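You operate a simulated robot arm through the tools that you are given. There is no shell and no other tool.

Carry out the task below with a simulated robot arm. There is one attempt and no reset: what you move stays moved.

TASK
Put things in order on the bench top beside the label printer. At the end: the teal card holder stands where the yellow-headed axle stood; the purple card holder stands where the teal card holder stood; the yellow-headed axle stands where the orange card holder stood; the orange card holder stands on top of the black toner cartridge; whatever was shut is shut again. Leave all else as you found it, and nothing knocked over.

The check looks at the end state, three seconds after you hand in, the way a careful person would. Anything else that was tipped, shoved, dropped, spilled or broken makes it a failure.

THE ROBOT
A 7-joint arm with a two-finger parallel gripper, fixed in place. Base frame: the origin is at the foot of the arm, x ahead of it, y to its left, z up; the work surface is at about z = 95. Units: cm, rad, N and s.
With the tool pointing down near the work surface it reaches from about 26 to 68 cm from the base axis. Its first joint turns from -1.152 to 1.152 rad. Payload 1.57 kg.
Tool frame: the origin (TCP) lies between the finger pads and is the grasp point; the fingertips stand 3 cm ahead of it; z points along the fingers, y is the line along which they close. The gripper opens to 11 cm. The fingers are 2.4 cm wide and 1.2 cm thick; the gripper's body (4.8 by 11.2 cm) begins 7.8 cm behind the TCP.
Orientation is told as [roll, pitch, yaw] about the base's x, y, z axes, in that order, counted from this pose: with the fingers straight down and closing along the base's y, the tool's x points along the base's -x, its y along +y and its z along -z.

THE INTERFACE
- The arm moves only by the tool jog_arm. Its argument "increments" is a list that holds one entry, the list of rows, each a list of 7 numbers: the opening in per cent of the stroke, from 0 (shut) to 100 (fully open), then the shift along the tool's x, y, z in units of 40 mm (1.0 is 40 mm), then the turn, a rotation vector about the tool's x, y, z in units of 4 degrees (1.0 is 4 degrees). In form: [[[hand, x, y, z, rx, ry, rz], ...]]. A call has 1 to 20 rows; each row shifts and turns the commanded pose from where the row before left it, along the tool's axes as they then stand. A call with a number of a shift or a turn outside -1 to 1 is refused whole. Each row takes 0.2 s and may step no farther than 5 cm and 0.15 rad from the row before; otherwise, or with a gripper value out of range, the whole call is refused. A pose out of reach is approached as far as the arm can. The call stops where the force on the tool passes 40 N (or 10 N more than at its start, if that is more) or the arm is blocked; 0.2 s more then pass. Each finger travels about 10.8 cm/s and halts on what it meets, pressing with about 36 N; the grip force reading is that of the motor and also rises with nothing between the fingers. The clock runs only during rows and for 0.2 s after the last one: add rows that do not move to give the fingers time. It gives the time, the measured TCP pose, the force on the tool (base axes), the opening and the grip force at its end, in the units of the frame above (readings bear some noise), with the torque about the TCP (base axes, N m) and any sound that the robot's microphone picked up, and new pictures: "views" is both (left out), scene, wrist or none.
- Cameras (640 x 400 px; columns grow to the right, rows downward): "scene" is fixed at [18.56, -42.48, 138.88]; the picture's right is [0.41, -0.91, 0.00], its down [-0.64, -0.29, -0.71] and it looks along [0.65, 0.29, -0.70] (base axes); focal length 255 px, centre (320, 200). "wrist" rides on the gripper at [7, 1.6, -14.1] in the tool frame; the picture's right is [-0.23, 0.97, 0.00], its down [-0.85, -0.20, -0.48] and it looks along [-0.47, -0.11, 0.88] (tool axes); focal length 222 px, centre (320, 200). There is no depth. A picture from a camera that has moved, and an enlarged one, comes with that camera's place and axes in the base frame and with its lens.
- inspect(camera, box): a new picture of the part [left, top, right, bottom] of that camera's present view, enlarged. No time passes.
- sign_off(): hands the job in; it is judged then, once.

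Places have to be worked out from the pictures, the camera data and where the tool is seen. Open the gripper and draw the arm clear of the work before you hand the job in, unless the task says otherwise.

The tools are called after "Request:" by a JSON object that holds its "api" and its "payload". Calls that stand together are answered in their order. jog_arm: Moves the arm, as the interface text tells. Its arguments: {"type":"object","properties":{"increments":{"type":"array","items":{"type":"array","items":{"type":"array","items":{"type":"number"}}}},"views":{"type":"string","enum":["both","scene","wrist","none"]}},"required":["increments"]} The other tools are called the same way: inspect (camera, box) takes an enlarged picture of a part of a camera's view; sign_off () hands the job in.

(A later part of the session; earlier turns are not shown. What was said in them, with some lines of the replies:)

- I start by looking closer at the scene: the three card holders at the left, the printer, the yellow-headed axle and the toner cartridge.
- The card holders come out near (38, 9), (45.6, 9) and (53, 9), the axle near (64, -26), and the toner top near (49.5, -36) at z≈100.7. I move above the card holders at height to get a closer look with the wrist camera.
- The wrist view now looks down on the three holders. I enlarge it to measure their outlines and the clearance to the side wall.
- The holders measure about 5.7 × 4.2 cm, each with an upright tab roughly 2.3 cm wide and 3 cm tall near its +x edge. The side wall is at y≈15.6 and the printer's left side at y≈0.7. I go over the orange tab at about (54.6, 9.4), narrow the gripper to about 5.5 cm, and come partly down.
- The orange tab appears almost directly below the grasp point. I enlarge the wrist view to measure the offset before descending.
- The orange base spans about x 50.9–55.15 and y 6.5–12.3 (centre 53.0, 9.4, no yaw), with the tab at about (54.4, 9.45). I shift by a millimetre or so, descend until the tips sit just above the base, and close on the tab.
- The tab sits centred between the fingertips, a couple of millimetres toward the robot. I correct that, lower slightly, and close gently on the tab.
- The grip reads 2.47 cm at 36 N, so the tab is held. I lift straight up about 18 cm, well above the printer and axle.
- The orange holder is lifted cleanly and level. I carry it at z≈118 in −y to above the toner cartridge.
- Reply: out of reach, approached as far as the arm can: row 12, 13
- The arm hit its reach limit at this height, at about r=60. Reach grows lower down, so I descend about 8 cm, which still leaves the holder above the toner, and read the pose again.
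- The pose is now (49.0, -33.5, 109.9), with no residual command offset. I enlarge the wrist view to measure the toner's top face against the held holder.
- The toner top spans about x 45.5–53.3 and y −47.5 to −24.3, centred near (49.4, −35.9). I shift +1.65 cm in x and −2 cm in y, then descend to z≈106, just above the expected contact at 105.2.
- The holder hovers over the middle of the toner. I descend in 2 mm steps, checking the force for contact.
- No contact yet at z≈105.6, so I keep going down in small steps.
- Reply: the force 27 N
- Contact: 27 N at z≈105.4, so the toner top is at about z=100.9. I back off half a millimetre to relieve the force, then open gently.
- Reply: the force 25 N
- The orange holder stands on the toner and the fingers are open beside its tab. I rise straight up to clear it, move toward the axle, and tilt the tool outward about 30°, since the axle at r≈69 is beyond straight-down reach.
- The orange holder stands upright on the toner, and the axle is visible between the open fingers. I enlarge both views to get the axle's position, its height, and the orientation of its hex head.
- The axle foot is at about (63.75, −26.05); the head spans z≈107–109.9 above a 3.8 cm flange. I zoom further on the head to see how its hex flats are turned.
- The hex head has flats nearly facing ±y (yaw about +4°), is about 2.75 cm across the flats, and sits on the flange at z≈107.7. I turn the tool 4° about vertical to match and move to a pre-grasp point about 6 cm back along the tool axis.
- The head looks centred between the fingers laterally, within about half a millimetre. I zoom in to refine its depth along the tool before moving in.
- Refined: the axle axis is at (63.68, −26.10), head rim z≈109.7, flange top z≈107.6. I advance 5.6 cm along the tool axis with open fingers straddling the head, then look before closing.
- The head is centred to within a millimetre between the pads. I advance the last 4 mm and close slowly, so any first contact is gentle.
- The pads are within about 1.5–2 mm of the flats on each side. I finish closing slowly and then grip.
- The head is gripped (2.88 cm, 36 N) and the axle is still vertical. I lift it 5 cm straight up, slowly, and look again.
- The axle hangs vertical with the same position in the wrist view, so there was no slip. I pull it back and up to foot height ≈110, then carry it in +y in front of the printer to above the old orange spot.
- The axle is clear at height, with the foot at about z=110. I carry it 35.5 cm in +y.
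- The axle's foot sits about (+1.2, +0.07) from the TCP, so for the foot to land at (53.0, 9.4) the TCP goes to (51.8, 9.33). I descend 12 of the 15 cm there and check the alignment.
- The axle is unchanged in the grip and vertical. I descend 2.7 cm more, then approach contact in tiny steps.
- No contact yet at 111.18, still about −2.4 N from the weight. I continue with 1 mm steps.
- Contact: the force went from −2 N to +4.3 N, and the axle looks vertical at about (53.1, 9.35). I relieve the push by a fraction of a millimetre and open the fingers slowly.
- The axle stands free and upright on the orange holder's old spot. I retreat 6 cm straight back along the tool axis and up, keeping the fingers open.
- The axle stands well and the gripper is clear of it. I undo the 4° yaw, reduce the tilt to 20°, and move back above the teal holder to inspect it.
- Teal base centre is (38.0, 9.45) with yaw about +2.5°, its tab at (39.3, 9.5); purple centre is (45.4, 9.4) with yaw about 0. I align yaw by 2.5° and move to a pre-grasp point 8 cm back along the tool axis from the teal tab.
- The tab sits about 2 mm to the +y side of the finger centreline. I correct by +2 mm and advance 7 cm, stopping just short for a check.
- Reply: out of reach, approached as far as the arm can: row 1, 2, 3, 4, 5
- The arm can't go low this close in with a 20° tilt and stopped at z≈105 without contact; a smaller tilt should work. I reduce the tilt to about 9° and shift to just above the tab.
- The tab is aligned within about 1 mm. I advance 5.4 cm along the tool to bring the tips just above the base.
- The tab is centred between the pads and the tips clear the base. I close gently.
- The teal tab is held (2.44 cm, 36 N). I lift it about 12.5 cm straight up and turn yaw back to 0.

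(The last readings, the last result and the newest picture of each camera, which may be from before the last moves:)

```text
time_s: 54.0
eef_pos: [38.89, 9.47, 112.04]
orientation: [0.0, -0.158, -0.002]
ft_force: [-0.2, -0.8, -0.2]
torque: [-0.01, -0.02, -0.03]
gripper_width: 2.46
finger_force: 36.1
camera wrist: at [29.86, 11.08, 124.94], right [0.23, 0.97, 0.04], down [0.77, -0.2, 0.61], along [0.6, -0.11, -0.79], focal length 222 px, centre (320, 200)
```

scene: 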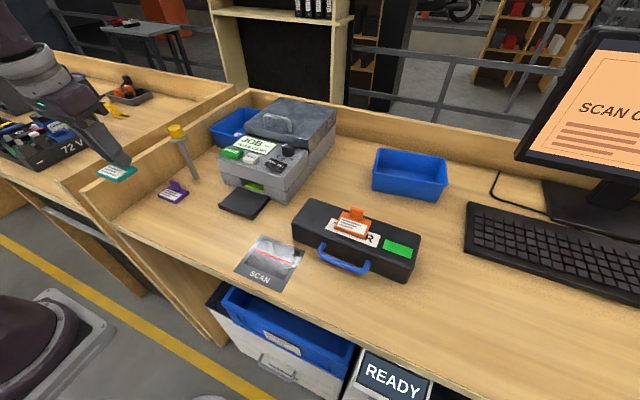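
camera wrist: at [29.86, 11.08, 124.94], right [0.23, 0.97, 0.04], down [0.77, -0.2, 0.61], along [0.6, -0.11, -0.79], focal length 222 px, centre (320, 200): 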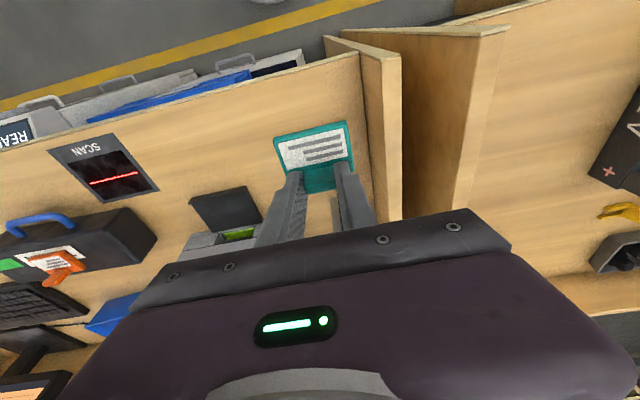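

The teal holder is lifted cleanly. I carry it at z≈112 in −y to y≈−26, staying in front of the printer.

Request:
{"api": "jog_arm", "payload": {"increments": [[[5, -0.05, -0.4, 0.008, 0, 0, 0], [5, -0.103, -0.74, 0.016, 0, 0, 0], [5, -0.103, -0.74, 0.016, 0, 0, 0], [5, -0.103, -0.74, 0.016, 0, 0, 0], [5, -0.103, -0.74, 0.016, 0, 0, 0], [5, -0.103, -0.74, 0.016, 0, 0, 0], [5, -0.103, -0.74, 0.016, 0, 0, 0], [5, -0.103, -0.74, 0.016, 0, 0, 0], [5, -0.103, -0.74, 0.016, 0, 0, 0], [5, -0.103, -0.74, 0.016, 0, 0, 0], [5, -0.103, -0.74, 0.016, 0, 0, 0], [5, -0.103, -0.74, 0.016, 0, 0, 0], [5, -0.05, -0.36, 0.008, 0, 0, 0], [5, 0, 0, 0, 0, 0, 0]]], "views": "scene"}}

```text
time_s: 57.0
eef_pos: [43.83, -26.12, 112.22]
orientation: [0.002, -0.158, 0.0]
ft_force: [-0.4, 0.6, -0.7]
torque: [-0.02, 0.03, 0.0]
gripper_width: 2.46
finger_force: 36.4
```

scene: 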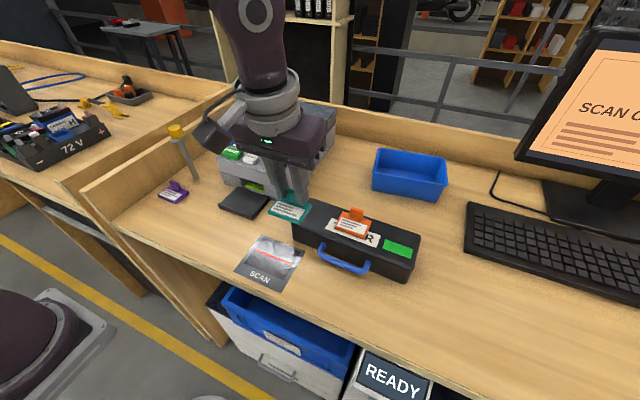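

Now outward in +x over the end of the toner to x≈58.5, where the bench behind the toner is free.

Request:
{"api": "jog_arm", "payload": {"increments": [[[5, -0.36, 0, 0.08, 0, 0, 0], [5, -0.713, 0, 0.164, 0, 0, 0], [5, -0.713, 0, 0.164, 0, 0, 0], [5, -0.713, 0, 0.164, 0, 0, 0], [5, -0.713, 0, 0.164, 0, 0, 0], [5, -0.36, 0, 0.084, 0, 0, 0], [5, 0, 0, 0, 0, 0, 0]]], "views": "both"}}

```text
time_s: 58.6
eef_pos: [58.51, -26.18, 111.13]
orientation: [0.0, -0.156, 0.0]
ft_force: [-0.1, -0.4, -0.5]
torque: [-0.01, 0.02, 0.0]
gripper_width: 2.48
finger_force: 35.6
camera wrist: at [49.45, -24.53, 123.93], right [0.23, 0.97, 0.04], down [0.77, -0.2, 0.61], along [0.6, -0.11, -0.79], focal length 222 px, centre (320, 200)
```

scene: 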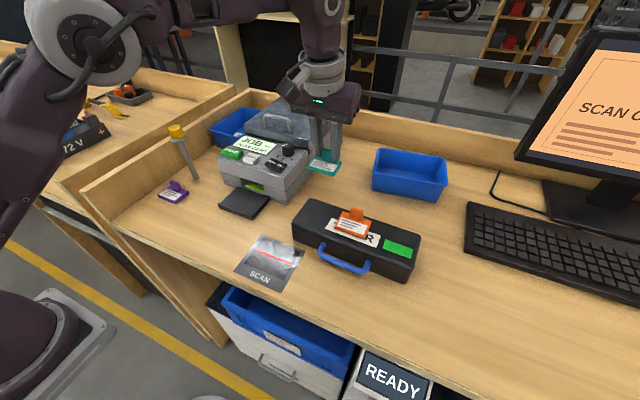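
wrist: 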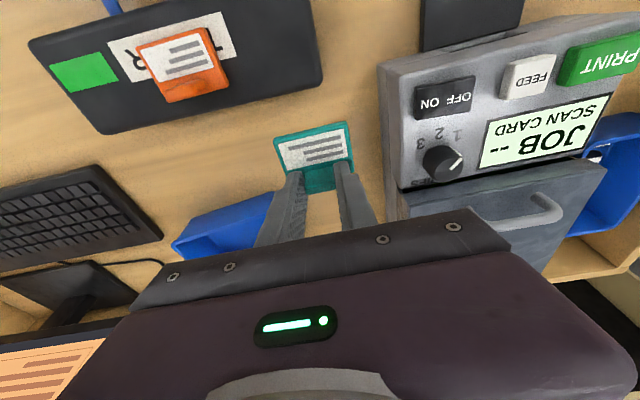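

There is clear bench below. I descend while moving outward to about (61, −26.15, 103).

Request:
{"api": "jog_arm", "payload": {"increments": [[[5, -0.075, 0, 0.525, 0, 0, 0], [5, -0.075, 0, 0.525, 0, 0, 0], [5, -0.075, 0, 0.525, 0, 0, 0], [5, -0.075, 0, 0.525, 0, 0, 0], [5, 0, 0, 0, 0, 0, 0]]], "views": "none"}}

Request:
{"api": "jog_arm", "payload": {"increments": [[[5, -0.45, 0.005, 0.27, 0, 0, 0], [5, -0.4, 0, 0.27, 0, 0, 0], [5, 0, 0, 0, 0, 0, 0]]], "views": "both"}}

```text
time_s: 59.8
eef_pos: [61.03, -26.06, 103.09]
orientation: [-0.001, -0.157, 0.001]
ft_force: [-0.8, -0.3, -0.7]
torque: [0.02, -0.01, -0.02]
gripper_width: 2.46
finger_force: 36.3
```

```text
time_s: 60.6
eef_pos: [64.75, -26.1, 101.38]
orientation: [-0.001, -0.157, -0.001]
ft_force: [-0.9, 0.2, -0.9]
torque: [0.0, -0.01, -0.01]
gripper_width: 2.49
finger_force: 36.2
camera wrist: at [55.61, -24.52, 114.23], right [0.22, 0.97, 0.04], down [0.77, -0.2, 0.61], along [0.6, -0.11, -0.79], focal length 222 px, centre (320, 200)
```

scene: 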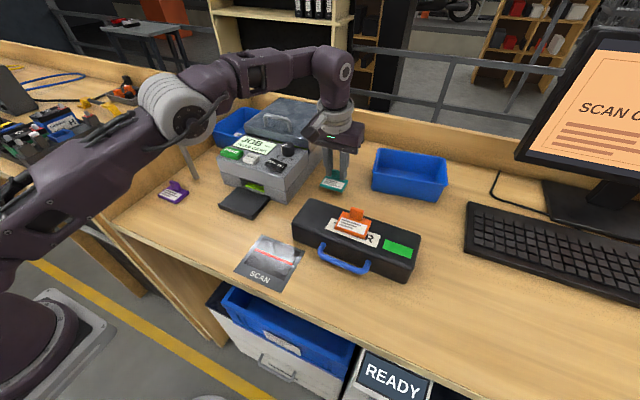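
wrist: 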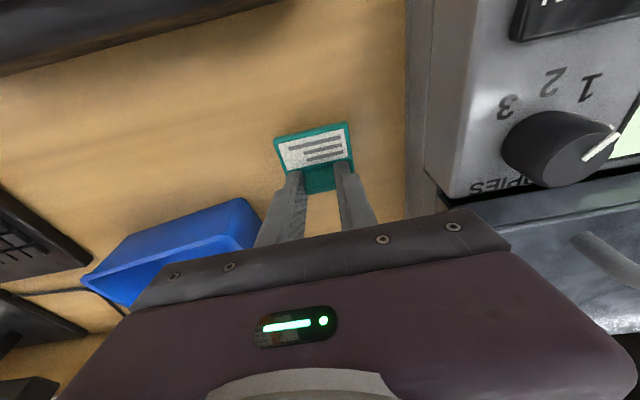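

Within reach: the TCP is at (64.75, −26.1, 101.4), which puts the teal base centre over (63.75, −26.1). I lower 1.5 cm, then use millimetre steps to contact.

Request:
{"api": "jog_arm", "payload": {"increments": [[[5, 0.02, 0, 0.125, 0, 0, 0], [5, 0.02, 0, 0.125, 0, 0, 0], [5, 0.019, 0, 0.12, 0, 0, 0], [5, 0, 0, 0, 0, 0, 0]]], "views": "none"}}

Request:
{"api": "jog_arm", "payload": {"increments": [[[5, 0.004, 0, 0.025, 0, 0, 0], [5, 0, 0, 0, 0, 0, 0]]], "views": "none"}}

```text
time_s: 61.6
eef_pos: [64.66, -26.19, 99.92]
orientation: [0.0, -0.157, 0.001]
ft_force: [-0.1, 0.2, -0.6]
torque: [-0.02, -0.02, -0.02]
gripper_width: 2.48
finger_force: 36.3
```

```text
time_s: 62.2
eef_pos: [64.7, -26.19, 99.74]
orientation: [0.0, -0.156, 0.0]
ft_force: [0.2, -1.0, -1.1]
torque: [0.0, 0.03, -0.03]
gripper_width: 2.46
finger_force: 36.0
```

No contact at 99.74 yet, so I continue in 1 mm steps.

Request:
{"api": "jog_arm", "payload": {"increments": [[[5, 0.004, 0, 0.025, 0, 0, 0], [5, 0, 0, 0, 0, 0, 0]]], "views": "none"}}

Request:
{"api": "jog_arm", "payload": {"increments": [[[5, 0.003, 0, 0.018, 0, 0, 0], [5, 0, 0, 0, 0, 0, 0]]], "views": "none"}}

```text
time_s: 62.8
eef_pos: [64.78, -26.16, 99.6]
orientation: [-0.001, -0.157, 0.0]
ft_force: [-0.4, 0.0, -0.1]
torque: [0.0, 0.03, 0.01]
gripper_width: 2.46
finger_force: 36.1
```

```text
time_s: 63.4
eef_pos: [64.65, -26.1, 99.76]
orientation: [0.001, -0.156, 0.001]
ft_force: [0.1, -0.6, -0.8]
torque: [0.05, 0.0, -0.02]
gripper_width: 2.45
finger_force: 36.4
```

Request:
{"api": "jog_arm", "payload": {"increments": [[[5, 0.002, 0, 0.013, 0, 0, 0], [5, 0, 0, 0, 0, 0, 0]]], "views": "none"}}

Request:
{"api": "inspect", "payload": {"camera": "scene", "box": [300, 140, 370, 210]}}

```text
time_s: 64.0
eef_pos: [64.7, -25.94, 99.68]
orientation: [-0.001, -0.157, 0.002]
ft_force: [-0.5, 0.7, -1.1]
torque: [0.02, -0.01, 0.01]
gripper_width: 2.47
finger_force: 36.1
```

```text
5.71 times, centred on (335, 175) of scene
camera zoom: at [18.56, -42.48, 138.88], right [0.41, -0.91, 0.0], down [-0.64, -0.29, -0.71], along [0.65, 0.29, -0.7], focal length 1456 px, centre (234, 343)
```

zoom: 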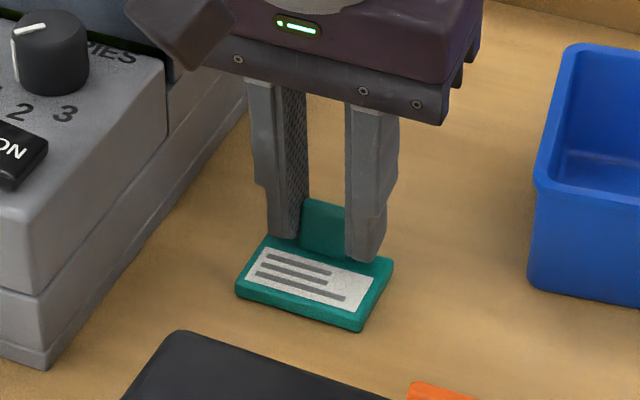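

By the scene view the teal base sits at about (63.6, −26.2), matching the axle's old spot. There is still no contact force, so I step down further.

Request:
{"api": "jog_arm", "payload": {"increments": [[[5, 0.003, 0, 0.02, 0, 0, 0], [5, 0, 0, 0, 0, 0, 0]]], "views": "none"}}

Request:
{"api": "jog_arm", "payload": {"increments": [[[5, 0.003, 0, 0.02, 0, 0, 0], [5, 0, 0, 0, 0, 0, 0]]], "views": "none"}}

```text
time_s: 64.6
eef_pos: [64.7, -26.22, 99.61]
orientation: [0.0, -0.158, 0.0]
ft_force: [-1.7, 1.2, 7.0]
torque: [0.08, 0.19, -0.02]
gripper_width: 2.48
finger_force: 36.3
```

```text
time_s: 65.2
eef_pos: [64.67, -26.12, 99.48]
orientation: [-0.003, -0.16, -0.001]
ft_force: [-0.3, 1.6, 16.5]
torque: [0.08, 0.22, 0.0]
gripper_width: 2.48
finger_force: 36.2
```

Contact: 7 N, then 16 N, so the holder is on the bench. I back off about 1 mm and open gently.

Request:
{"api": "jog_arm", "payload": {"increments": [[[5, -0.004, 0, -0.025, 0, 0, 0], [5, 0, 0, 0, 0, 0, 0], [23, 0, 0, 0, 0, 0, 0], [26, 0, 0, 0, 0, 0, 0], [30, 0, 0, 0, 0, 0, 0], [36, 0, 0, 0, 0, 0, 0], [44, 0, 0, 0, 0, 0, 0], [50, 0, 0, 0, 0, 0, 0], [50, 0, 0, 0, 0, 0, 0]]], "views": "both"}}

Request:
{"api": "inspect", "payload": {"camera": "scene", "box": [300, 140, 370, 210]}}

Request:
{"api": "inspect", "payload": {"camera": "wrist", "box": [250, 100, 390, 220]}}

```text
time_s: 67.2
eef_pos: [64.74, -26.03, 99.51]
orientation: [0.0, -0.156, -0.002]
ft_force: [0.4, 0.1, -0.2]
torque: [0.06, 0.02, 0.01]
gripper_width: 5.51
finger_force: 0.0
camera wrist: at [55.65, -24.55, 112.38], right [0.22, 0.97, 0.04], down [0.77, -0.2, 0.61], along [0.6, -0.11, -0.79], focal length 222 px, centre (320, 200)
```

scene: 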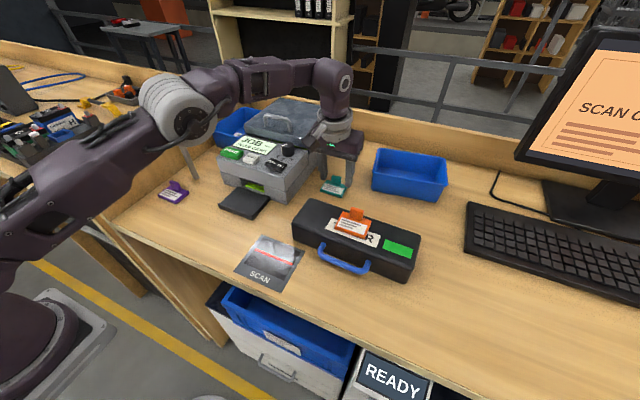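
wrist: 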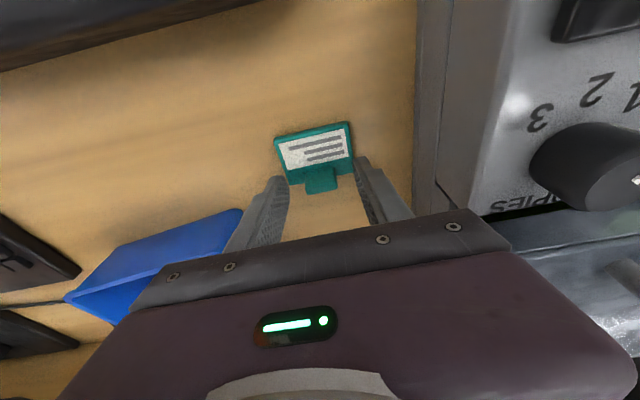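

```text
5.71 times, centred on (335, 175) of scene
camera zoom: at [18.56, -42.48, 138.88], right [0.41, -0.91, 0.0], down [-0.64, -0.29, -0.71], along [0.65, 0.29, -0.7], focal length 1456 px, centre (234, 343)
```

zoom: 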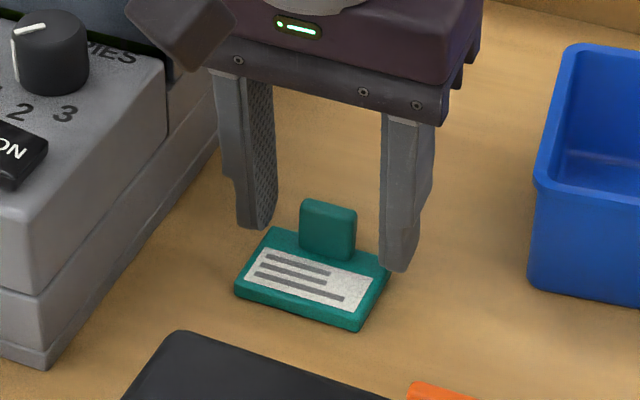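

```text
3.33 times, centred on (320, 160) of wrist
camera zoom: at [55.65, -24.55, 112.38], right [0.22, 0.97, 0.04], down [0.77, -0.2, 0.61], along [0.6, -0.11, -0.79], focal length 740 px, centre (320, 333)
```

zoom: 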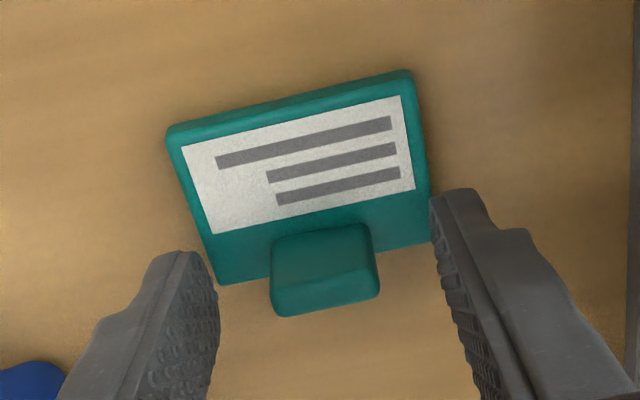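

Teal stands flat with its centre at about (63.8, −26.2). I retreat by backing toward the robot while rising, so the fingers slide past the tab on both sides.

Request:
{"api": "jog_arm", "payload": {"increments": [[[50, 0.1, 0, -0.25, 0, 0, 0], [50, 0.25, 0, -0.45, 0, 0, 0], [50, 0.45, 0, -0.5, 0, 0, 0], [50, 0.6, 0, -0.5, 0, 0, 0], [50, 0.7, 0, -0.5, 0, 0, 0], [50, 0.7, 0, -0.5, 0, 0, 0], [50, 0.5, 0, -0.3, 0, 0, 0], [50, 0, 0, 0, 0, 0, 0]]], "views": "both"}}

Request:
{"api": "inspect", "payload": {"camera": "scene", "box": [280, 140, 420, 280]}}

```text
time_s: 69.0
eef_pos: [49.8, -26.05, 109.28]
orientation: [0.0, -0.155, 0.0]
ft_force: [0.1, 0.6, 0.6]
torque: [-0.04, 0.04, 0.01]
gripper_width: 5.5
finger_force: 0.0
camera wrist: at [40.68, -24.59, 122.12], right [0.22, 0.97, 0.04], down [0.77, -0.2, 0.61], along [0.6, -0.11, -0.79], focal length 222 px, centre (320, 200)
```

scene: 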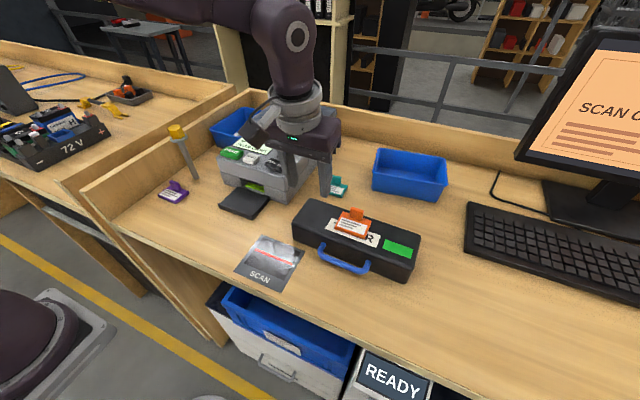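
wrist: 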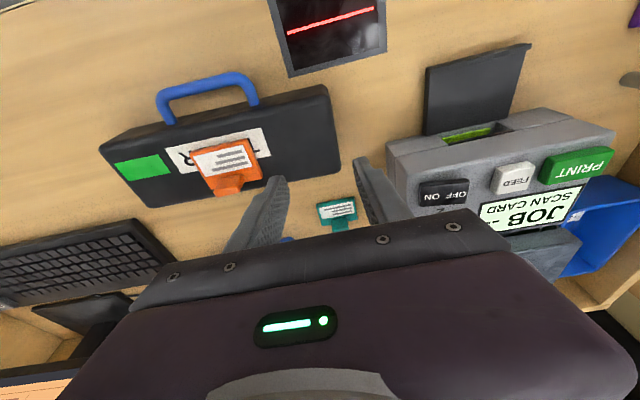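

```text
2.86 times, centred on (350, 210) of scene
camera zoom: at [18.56, -42.48, 138.88], right [0.41, -0.91, 0.0], down [-0.64, -0.29, -0.71], along [0.65, 0.29, -0.7], focal length 728 px, centre (234, 171)
```

zoom: 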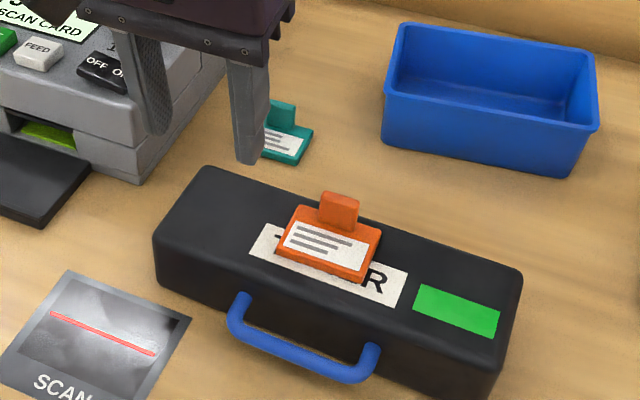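

Orange and teal both stand well. I keep the 9° tilt, which leans the gripper body away from the standing axle, rise, and travel to above the purple holder.

Request:
{"api": "jog_arm", "payload": {"increments": [[[50, 0.1, 0.1, -0.4, 0, 0, 0], [50, 0.1, 0.3, -0.5, 0, 0, 0], [50, 0.1, 0.7, -0.4, 0, 0, 0], [50, 0.1, 0.8, 0, 0, 0, 0], [50, 0.1, 0.8, 0, 0, 0, 0], [50, 0.1, 0.8, 0, 0, 0, 0], [50, 0.1, 0.8, 0, 0, 0, 0], [50, 0.1, 0.8, 0, 0, 0, 0], [50, 0.1, 0.8, 0, 0, 0, 0], [50, 0.1, 0.8, 0, 0, 0, 0], [50, 0.1, 0.8, 0, 0, 0, 0], [50, 0.1, 0.8, 0, 0, 0, 0], [50, 0, 0.55, 0, 0, 0, 0], [50, 0, 0, 0, 0, 0, 0]]], "views": "both"}}

Request:
{"api": "inspect", "payload": {"camera": "wrist", "box": [260, 90, 390, 210]}}

Request:
{"api": "inspect", "payload": {"camera": "scene", "box": [120, 100, 260, 220]}}

```text
time_s: 72.0
eef_pos: [44.24, 9.45, 113.71]
orientation: [0.0, -0.156, 0.001]
ft_force: [-0.3, 0.3, -0.7]
torque: [0.01, 0.07, -0.02]
gripper_width: 5.49
finger_force: 0.1
camera wrist: at [35.13, 10.95, 126.48], right [0.22, 0.97, 0.04], down [0.77, -0.2, 0.61], along [0.6, -0.11, -0.79], focal length 222 px, centre (320, 200)
```

scene: 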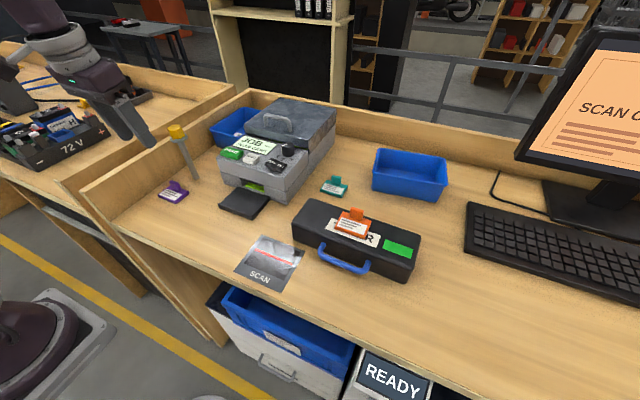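
wrist: 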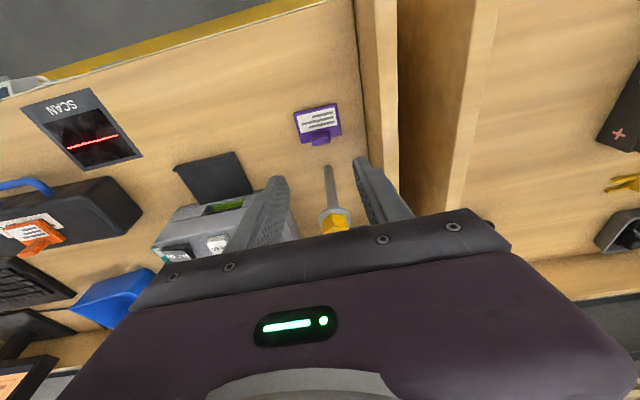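

```text
3.33 times, centred on (325, 150) of wrist
camera zoom: at [35.13, 10.95, 126.48], right [0.22, 0.97, 0.04], down [0.77, -0.2, 0.61], along [0.6, -0.11, -0.79], focal length 740 px, centre (303, 367)
```

zoom: 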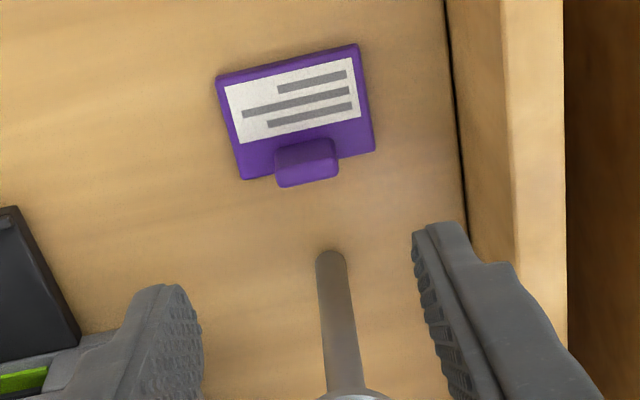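

```text
3.33 times, centred on (190, 160) of scene
camera zoom: at [18.56, -42.48, 138.88], right [0.41, -0.91, 0.0], down [-0.64, -0.29, -0.71], along [0.65, 0.29, -0.7], focal length 850 px, centre (753, 333)
```

zoom: 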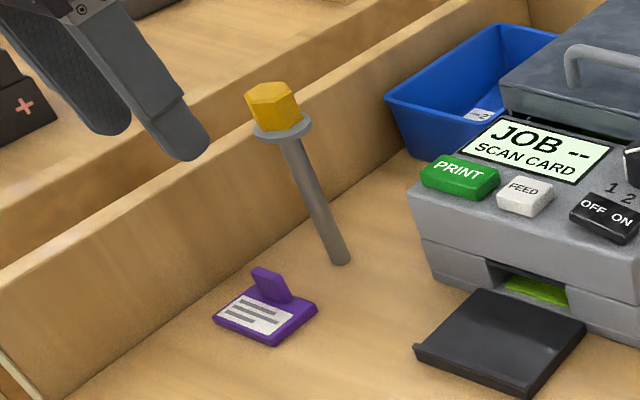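

Purple's centre is at (45.5, 9.45) with its tab at (46.9, 9.42); the axle stands 6 cm behind it with enough clearance. I descend along the tool axis to about 6 cm short and re-check.

Request:
{"api": "jog_arm", "payload": {"increments": [[[50, -0.025, 0, 0.6, 0, 0, 0], [50, 0, 0, 0.7, 0, 0, 0], [50, 0, 0, 0.6, 0, 0, 0], [50, 0, 0, 0.18, 0, 0, 0], [50, 0, 0, 0, 0, 0, 0]]], "views": "wrist"}}

Request:
{"api": "inspect", "payload": {"camera": "wrist", "box": [260, 100, 390, 220]}}

```text
time_s: 73.2
eef_pos: [45.64, 9.41, 105.46]
orientation: [0.001, -0.157, -0.001]
ft_force: [-0.4, 1.1, -0.3]
torque: [0.0, -0.02, 0.01]
gripper_width: 5.5
finger_force: 0.0
camera wrist: at [36.59, 10.89, 118.27], right [0.22, 0.97, 0.04], down [0.77, -0.2, 0.61], along [0.6, -0.11, -0.79], focal length 222 px, centre (320, 200)
```

wrist: 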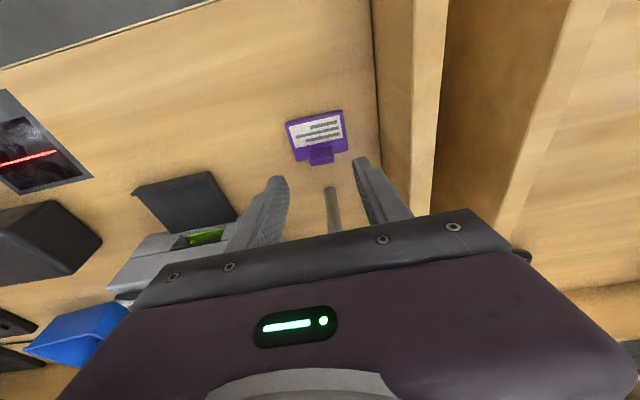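

```text
3.33 times, centred on (325, 160) of wrist
camera zoom: at [36.59, 10.89, 118.27], right [0.22, 0.97, 0.04], down [0.77, -0.2, 0.61], along [0.6, -0.11, -0.79], focal length 740 px, centre (303, 333)
```

zoom: 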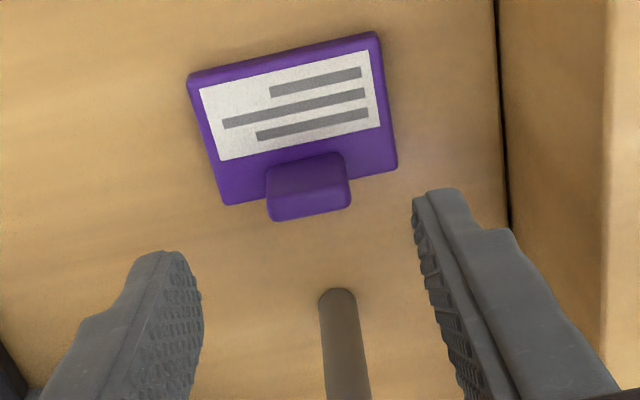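

Aligned within 1 mm. I advance 5.9 cm to the grasp depth and look once more.

Request:
{"api": "jog_arm", "payload": {"increments": [[[50, 0, 0.02, 0.5, 0, 0, 0], [50, 0, 0, 0.5, 0, 0, 0], [50, 0, 0, 0.3, 0, 0, 0], [50, 0, 0, 0.18, 0, 0, 0], [50, 0, 0, 0, 0, 0, 0]]], "views": "both"}}

Request:
{"api": "inspect", "payload": {"camera": "wrist", "box": [260, 110, 390, 230]}}

Request:
{"api": "inspect", "payload": {"camera": "scene", "box": [120, 110, 240, 220]}}

```text
time_s: 74.4
eef_pos: [46.63, 9.32, 99.71]
orientation: [0.0, -0.157, -0.001]
ft_force: [0.5, 0.4, -0.3]
torque: [-0.01, 0.01, 0.0]
gripper_width: 5.5
finger_force: 0.0
camera wrist: at [37.47, 10.92, 112.46], right [0.22, 0.97, 0.04], down [0.77, -0.2, 0.61], along [0.6, -0.11, -0.79], focal length 222 px, centre (320, 200)
```

scene: 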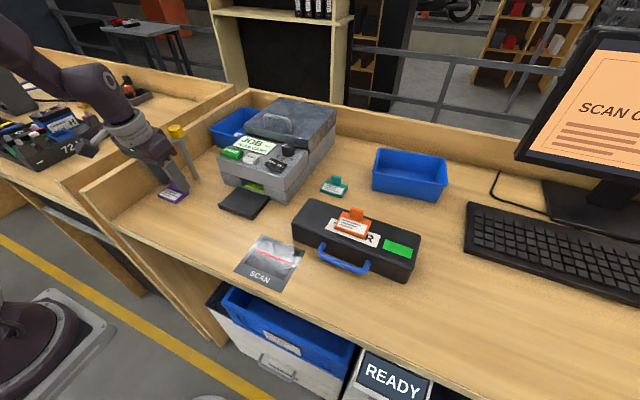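
wrist: 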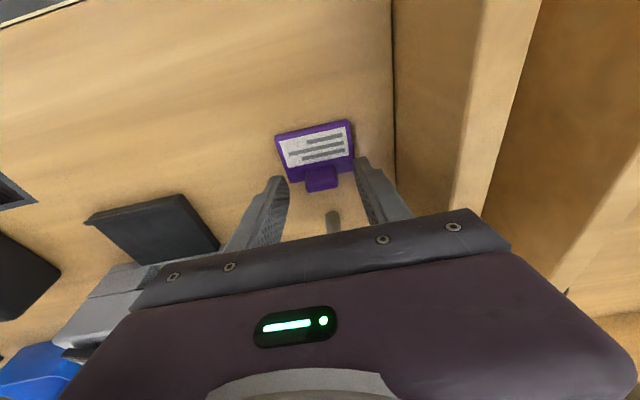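

```text
3.33 times, centred on (325, 170) of wrist
camera zoom: at [37.47, 10.92, 112.46], right [0.22, 0.97, 0.04], down [0.77, -0.2, 0.61], along [0.6, -0.11, -0.79], focal length 740 px, centre (303, 300)
```

zoom: 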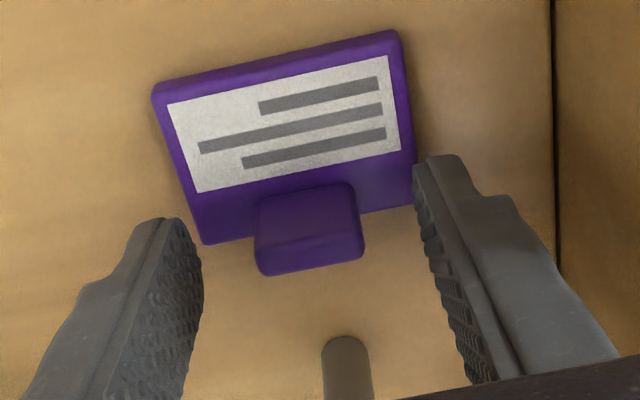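

```text
3.64 times, centred on (180, 165) of scene
camera zoom: at [18.56, -42.48, 138.88], right [0.41, -0.91, 0.0], down [-0.64, -0.29, -0.71], along [0.65, 0.29, -0.7], focal length 927 px, centre (829, 327)
```

zoom: 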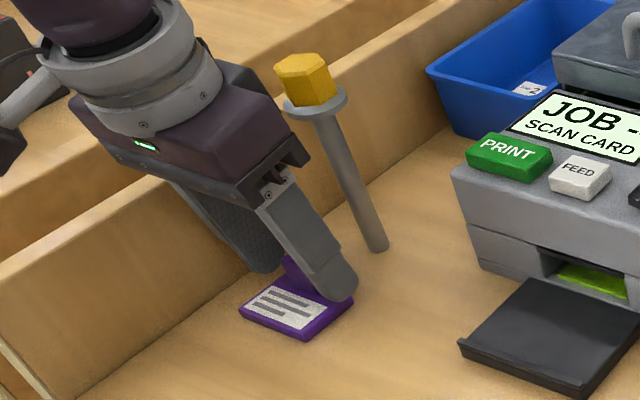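

Good alignment, with a clear gap to the axle. I close gently on the purple tab.

Request:
{"api": "jog_arm", "payload": {"increments": [[[42, 0, 0.01, 0.02, 0, 0, 0], [35, 0, 0, 0, 0, 0, 0], [29, 0, 0, 0, 0, 0, 0], [25, 0, 0, 0, 0, 0, 0], [22, 0, 0, 0, 0, 0, 0], [15, 0, 0, 0, 0, 0, 0], [5, 0, 0, 0, 0, 0, 0], [5, 0, 0, 0, 0, 0, 0]]], "views": "wrist"}}

```text
time_s: 76.2
eef_pos: [46.71, 9.35, 99.61]
orientation: [0.002, -0.159, -0.001]
ft_force: [-0.1, -0.3, 0.9]
torque: [0.0, -0.01, -0.03]
gripper_width: 2.47
finger_force: 36.3
camera wrist: at [37.51, 10.97, 112.42], right [0.22, 0.97, 0.04], down [0.77, -0.2, 0.61], along [0.6, -0.11, -0.79], focal length 222 px, centre (320, 200)
```

wrist: 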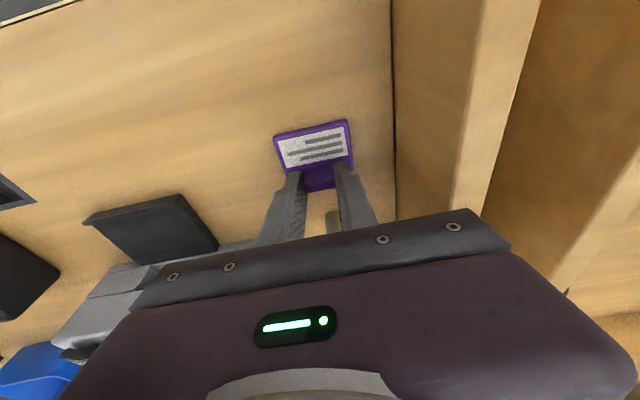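

Purple is held. I lift 5 cm along the tool axis (up and away from the axle) and move toward the teal holder's old spot.

Request:
{"api": "jog_arm", "payload": {"increments": [[[5, 0, 0, -0.2, 0, 0, 0], [5, 0, 0, -0.4, 0, 0, 0], [5, 0, 0, -0.65, 0, 0, 0], [5, 0.4, 0.0, -0.065, 0, 0, 0], [5, 0.5, 0.006, -0.08, 0, 0, 0], [5, 0.5, 0.006, -0.08, 0, 0, 0], [5, 0.296, 0, -0.045, 0, 0, 0], [5, 0, 0, 0, 0, 0, 0]]], "views": "both"}}

Request:
{"api": "inspect", "payload": {"camera": "wrist", "box": [250, 100, 390, 220]}}

```text
time_s: 78.0
eef_pos: [38.96, 9.4, 104.48]
orientation: [0.0, -0.157, 0.0]
ft_force: [-0.5, 1.0, 0.5]
torque: [0.01, 0.03, 0.0]
gripper_width: 2.47
finger_force: 35.7
camera wrist: at [29.84, 11.03, 117.3], right [0.23, 0.97, 0.04], down [0.77, -0.2, 0.61], along [0.6, -0.11, -0.79], focal length 222 px, centre (320, 200)
```

scene: 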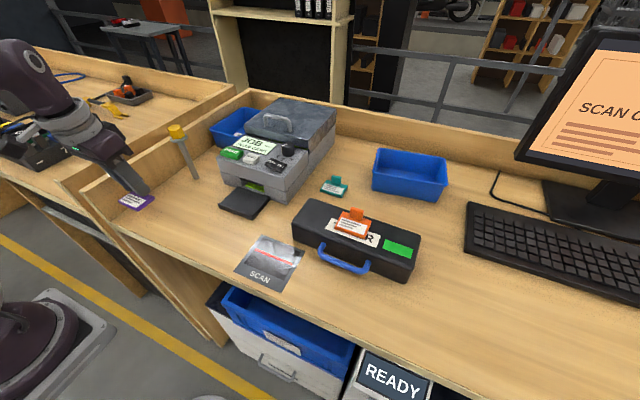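
wrist: 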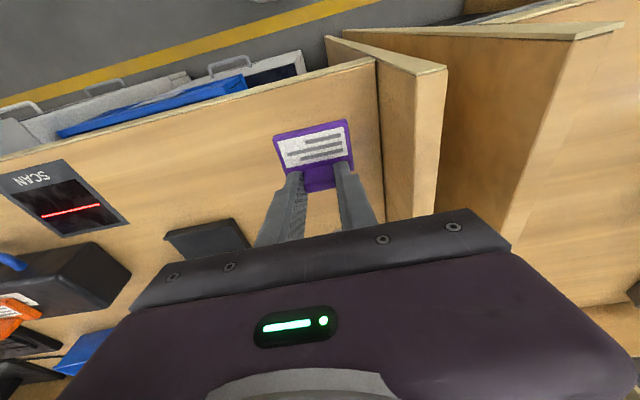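

```text
3.33 times, centred on (320, 160) of wrist
camera zoom: at [29.84, 11.03, 117.3], right [0.23, 0.97, 0.04], down [0.77, -0.2, 0.61], along [0.6, -0.11, -0.79], focal length 740 px, centre (320, 333)
```

zoom: 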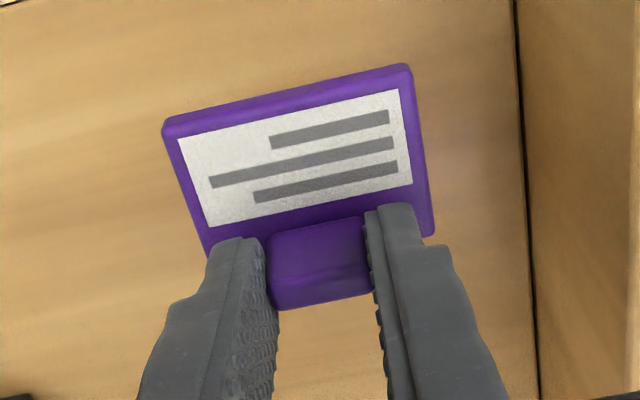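

The purple holder is over the target and level in the grip. I lower 4.5 cm vertically with a 1 mm x correction, then feel for contact.

Request:
{"api": "jog_arm", "payload": {"increments": [[[5, 0.04, 0.005, 0.35, 0, 0, 0], [5, 0.06, 0, 0.4, 0, 0, 0], [5, 0.035, 0, 0.24, 0, 0, 0], [5, 0.018, 0, 0.12, 0, 0, 0], [5, 0, 0, 0, 0, 0, 0]]], "views": "none"}}

Request:
{"api": "jog_arm", "payload": {"increments": [[[5, 0.004, 0, 0.03, 0, 0, 0], [5, 0, 0, 0, 0, 0, 0]]], "views": "none"}}

```text
time_s: 79.2
eef_pos: [38.96, 9.48, 100.06]
orientation: [0.001, -0.156, 0.0]
ft_force: [0.6, 0.2, -0.7]
torque: [0.0, -0.01, -0.02]
gripper_width: 2.49
finger_force: 36.1
```

```text
time_s: 79.8
eef_pos: [38.94, 9.58, 100.04]
orientation: [0.001, -0.157, 0.0]
ft_force: [-0.5, 0.4, -0.6]
torque: [0.01, -0.03, 0.0]
gripper_width: 2.48
finger_force: 35.8
```

No contact yet at z≈99.9, so I continue in small steps.

Request:
{"api": "jog_arm", "payload": {"increments": [[[5, 0.004, 0, 0.03, 0, 0, 0], [5, 0, 0, 0, 0, 0, 0]]], "views": "none"}}

Request:
{"api": "jog_arm", "payload": {"increments": [[[5, 0.003, 0, 0.02, 0, 0, 0], [5, 0, 0, 0, 0, 0, 0]]], "views": "none"}}

Request:
{"api": "jog_arm", "payload": {"increments": [[[5, 0.003, 0, 0.02, 0, 0, 0], [5, 0, 0, 0, 0, 0, 0]]], "views": "none"}}

```text
time_s: 80.4
eef_pos: [39.04, 9.56, 99.82]
orientation: [0.0, -0.159, 0.001]
ft_force: [0.9, -0.4, 0.0]
torque: [0.03, -0.01, -0.01]
gripper_width: 2.48
finger_force: 36.1
```

```text
time_s: 81.0
eef_pos: [39.13, 9.56, 99.78]
orientation: [0.0, -0.158, 0.0]
ft_force: [-0.4, -0.1, 0.0]
torque: [-0.04, 0.02, -0.02]
gripper_width: 2.48
finger_force: 35.7
```

```text
time_s: 81.6
eef_pos: [39.07, 9.52, 99.79]
orientation: [-0.002, -0.158, -0.001]
ft_force: [-0.1, -0.5, -0.6]
torque: [0.03, -0.01, 0.0]
gripper_width: 2.49
finger_force: 36.5
```

Still no contact force, so I keep stepping down by about 1 mm at a time.

Request:
{"api": "jog_arm", "payload": {"increments": [[[5, 0.003, 0, 0.022, 0, 0, 0], [5, 0, 0, 0, 0, 0, 0]]], "views": "none"}}

Request:
{"api": "jog_arm", "payload": {"increments": [[[5, 0.002, 0, 0.015, 0, 0, 0], [5, 0, 0, 0, 0, 0, 0]]], "views": "none"}}

```text
time_s: 82.2
eef_pos: [39.16, 9.58, 99.65]
orientation: [0.0, -0.158, 0.0]
ft_force: [-1.1, 0.1, 8.8]
torque: [-0.02, 0.16, -0.01]
gripper_width: 2.47
finger_force: 35.5
```

```text
time_s: 82.8
eef_pos: [38.99, 9.55, 99.58]
orientation: [0.003, -0.159, 0.0]
ft_force: [-2.3, -0.4, 28.5]
torque: [-0.06, 0.37, 0.02]
gripper_width: 2.46
finger_force: 36.2
```

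Firm contact, 8.8 N then 28 N. I back off slightly and open the fingers gently.

Request:
{"api": "jog_arm", "payload": {"increments": [[[5, -0.003, 0, -0.022, 0, 0, 0], [5, 0, 0, 0, 0, 0, 0], [23, 0, 0, 0, 0, 0, 0], [26, 0, 0, 0, 0, 0, 0], [30, 0, 0, 0, 0, 0, 0], [36, 0, 0, 0, 0, 0, 0], [44, 0, 0, 0, 0, 0, 0], [50, 0, 0, 0, 0, 0, 0], [50, 0, 0, 0, 0, 0, 0]]], "views": "both"}}

Request:
{"api": "inspect", "payload": {"camera": "wrist", "box": [250, 100, 390, 220]}}

Request:
{"api": "inspect", "payload": {"camera": "scene", "box": [110, 120, 210, 230]}}

```text
time_s: 84.8
eef_pos: [39.03, 9.46, 99.58]
orientation: [0.001, -0.157, 0.0]
ft_force: [-0.2, -0.7, -0.4]
torque: [0.0, -0.01, -0.01]
gripper_width: 5.51
finger_force: 0.0
camera wrist: at [29.94, 11.06, 112.43], right [0.22, 0.97, 0.04], down [0.77, -0.2, 0.61], along [0.6, -0.11, -0.79], focal length 222 px, centre (320, 200)
```

scene: 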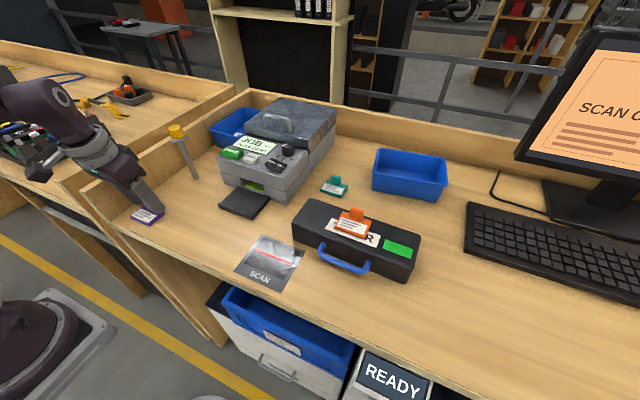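
wrist: 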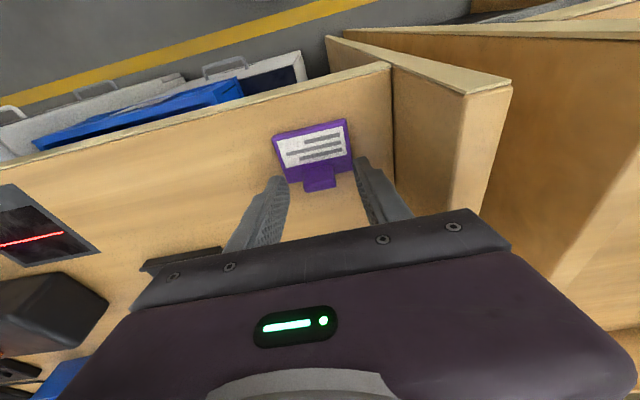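

```text
3.33 times, centred on (320, 160) of wrist
camera zoom: at [29.94, 11.06, 112.43], right [0.22, 0.97, 0.04], down [0.77, -0.2, 0.61], along [0.6, -0.11, -0.79], focal length 740 px, centre (320, 333)
```

zoom: 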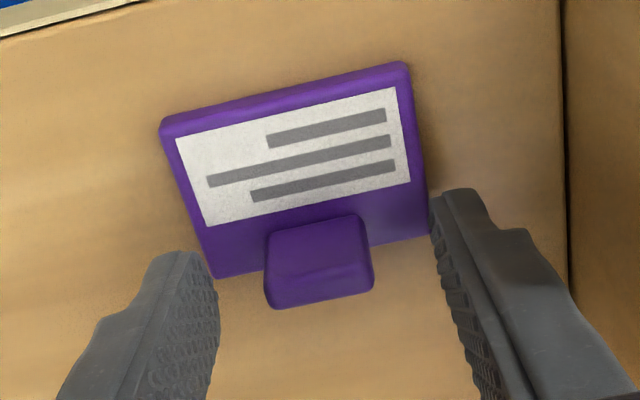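

```text
3.64 times, centred on (160, 175) of scene
camera zoom: at [18.56, -42.48, 138.88], right [0.41, -0.91, 0.0], down [-0.64, -0.29, -0.71], along [0.65, 0.29, -0.7], focal length 927 px, centre (902, 291)
```

zoom: 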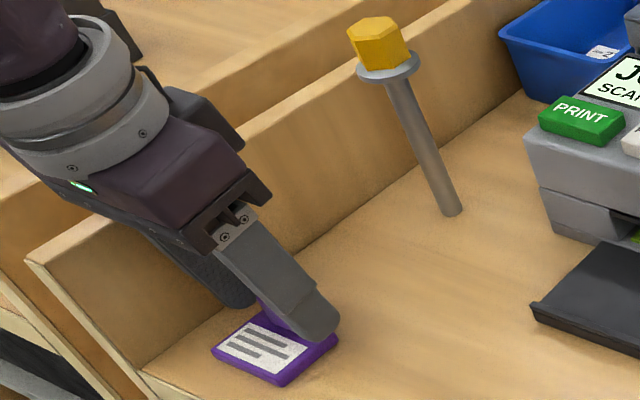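

Purple stands flat on the teal holder's old spot with the fingers open. I retreat straight back and up along the tool axis and level the tool.

Request:
{"api": "jog_arm", "payload": {"increments": [[[50, 0, 0, -0.25, 0, 0, 0], [50, 0, 0, -0.5, 0, 0, 0], [50, 0, 0, -0.7, 0, 0, 0], [50, 0, 0, -0.7, 0, 0, 0], [50, 0, 0, -0.7, 0, 0, 0], [50, 0, 0, -0.7, 0, 0, 0], [50, 0, 0, -0.7, 0, 0, 0], [50, 0, 0, -0.6, 0, 0, 0], [50, 0, 0, 0, 0, 1, 0], [50, 0, 0, 0, 0, 1, 0], [50, 0, 0, 0, 0, 0.25, 0], [50, 0, 0, 0, 0, 0, 0]]], "views": "both"}}

Request:
{"api": "inspect", "payload": {"camera": "scene", "box": [110, 110, 250, 230]}}

Request:
{"api": "inspect", "payload": {"camera": "scene", "box": [280, 150, 420, 280]}}

```text
time_s: 87.4
eef_pos: [36.07, 9.36, 118.78]
orientation: [0.001, 0.001, -0.001]
ft_force: [-0.4, -0.5, -0.4]
torque: [-0.02, 0.01, -0.01]
gripper_width: 5.48
finger_force: 0.1
camera wrist: at [29.04, 11.08, 132.86], right [0.23, 0.97, 0.0], down [0.86, -0.2, 0.48], along [0.47, -0.11, -0.88], focal length 222 px, centre (320, 200)
```

scene: 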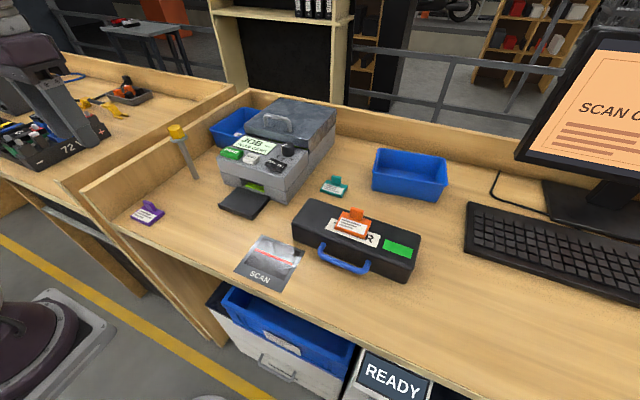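
wrist: 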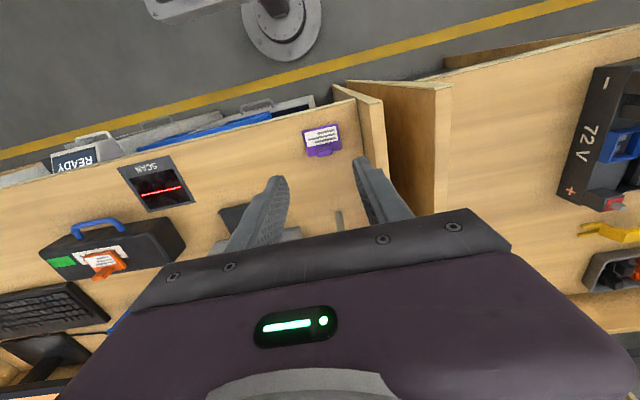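

```text
3.33 times, centred on (180, 170) of scene
camera zoom: at [18.56, -42.48, 138.88], right [0.41, -0.91, 0.0], down [-0.64, -0.29, -0.71], along [0.65, 0.29, -0.7], focal length 850 px, centre (787, 300)
```

zoom: 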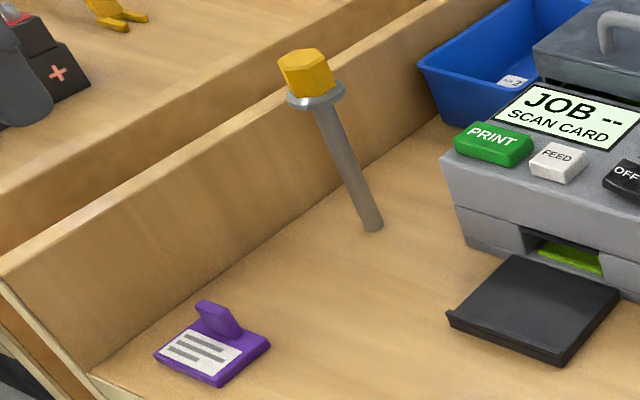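

```text
3.08 times, centred on (350, 215) of scene
camera zoom: at [18.56, -42.48, 138.88], right [0.41, -0.91, 0.0], down [-0.64, -0.29, -0.71], along [0.65, 0.29, -0.7], focal length 784 px, centre (228, 154)
```

zoom: 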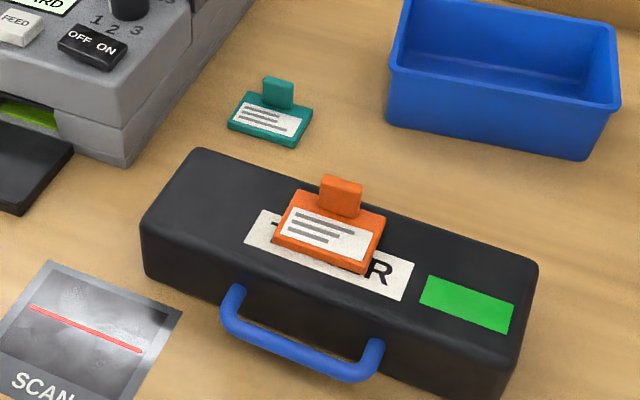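

All four items look right: purple on teal's old spot, the axle upright on orange's old spot, teal on the axle's old spot, and orange on the toner. I open the gripper fully and return to the high starting pose, clear of the work.

Request:
{"api": "jog_arm", "payload": {"increments": [[[60, 0, 0, -0.4, 0, 0, 0], [70, -0.1, -0.5, 0, 0, 0, 0], [80, -0.1, -0.9, 0, 0, 0, 0], [90, -0.1, -0.9, 0, 0, 0, 0], [100, -0.1, -0.9, 0, 0, 0, 0], [100, -0.1, -0.9, 0, 0, 0, 0], [100, -0.1, -0.9, 0, 0, 0, 0], [100, -0.1, -0.9, 0, 0, 0, 0], [100, -0.1, -0.7, 0, 0, 0, 0], [100, 0, 0, 0, 0, 0, 0], [100, 0, 0, 0, 0, 0, 0]]], "views": "both"}}

Request:
{"api": "inspect", "payload": {"camera": "wrist", "box": [420, 20, 560, 200]}}

Request:
{"api": "inspect", "payload": {"camera": "scene", "box": [100, 80, 460, 300]}}

```text
time_s: 89.8
eef_pos: [39.05, -16.89, 120.43]
orientation: [-0.001, -0.001, 0.001]
ft_force: [-0.4, 0.4, 0.1]
torque: [-0.02, 0.01, 0.0]
gripper_width: 10.95
finger_force: 0.1
camera wrist: at [32.14, -15.32, 134.37], right [0.23, 0.97, 0.0], down [0.85, -0.2, 0.48], along [0.47, -0.11, -0.88], focal length 222 px, centre (320, 200)
```

scene: 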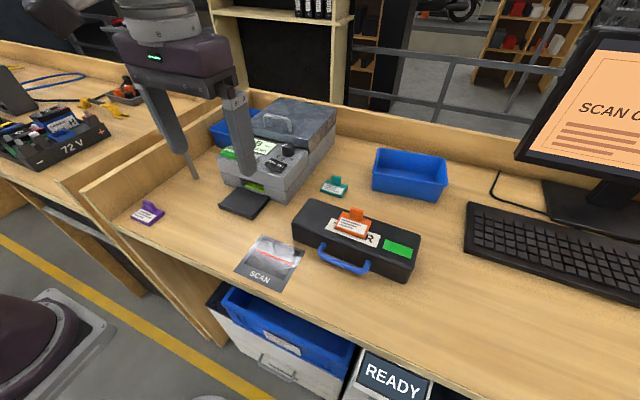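
wrist: 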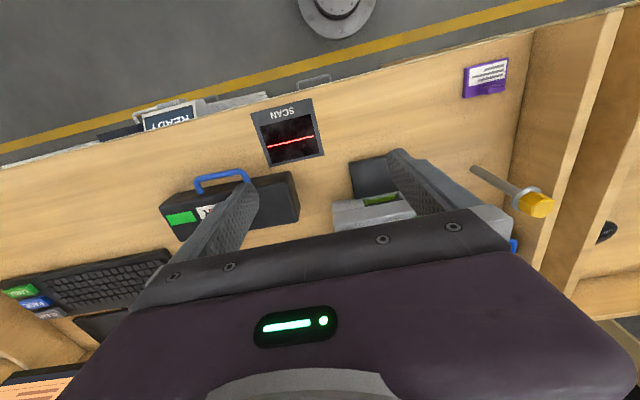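

```text
2.22 times, centred on (490, 110) of wrist
camera zoom: at [32.14, -15.32, 134.37], right [0.23, 0.97, 0.0], down [0.85, -0.2, 0.48], along [0.47, -0.11, -0.88], focal length 494 px, centre (-58, 400)
```

zoom: 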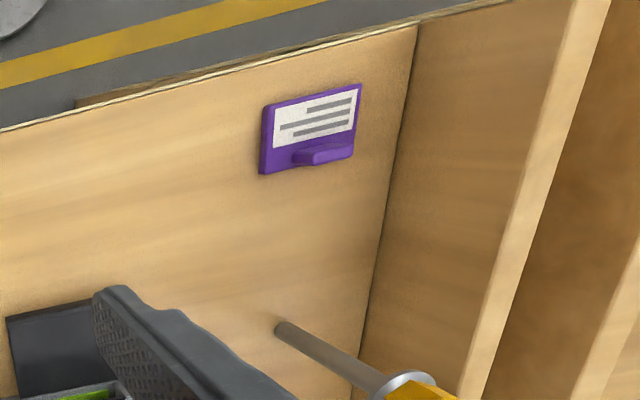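

```text
1.78 times, centred on (280, 190) of scene
camera zoom: at [18.56, -42.48, 138.88], right [0.41, -0.91, 0.0], down [-0.64, -0.29, -0.71], along [0.65, 0.29, -0.7], focal length 453 px, centre (391, 218)
```

zoom: 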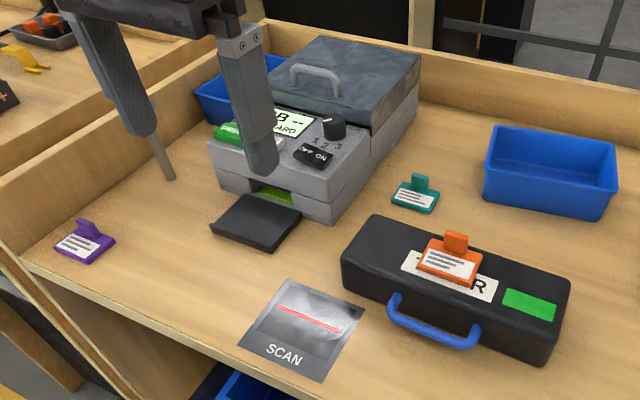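

All four items stand upright in their new places. The printer, bins and toner look untouched, nothing was opened, and the open gripper is high and clear, so I hand the job in.

Request:
{"api": "sign_off", "payload": {}}

```text
The job is handed in.
```

I finished the rearrangement and handed the job in. All four items were standing upright in their new places when I signed off; I haven't seen the check's result.

| Item | Now stands | Placement |
|---|---|---|
| Orange card holder | On top of the black toner cartridge | About mid-top, flat |
| Yellow-headed axle | Where the orange holder stood | Within about 2 mm by the arm's readings (scene camera suggested up to 4 mm), vertical |
| Teal card holder | Where the axle stood | Within about 2 mm, flat |
| Purple card holder | Where the teal holder stood | Within about 2 mm, turned about 2–3° from how the teal one sat |

Nothing was opened, so nothing needed shutting again. In the last pictures the printer, bins and toner look as they did at the start. The gripper is open and the arm is back close to its starting pose, clear of the work.
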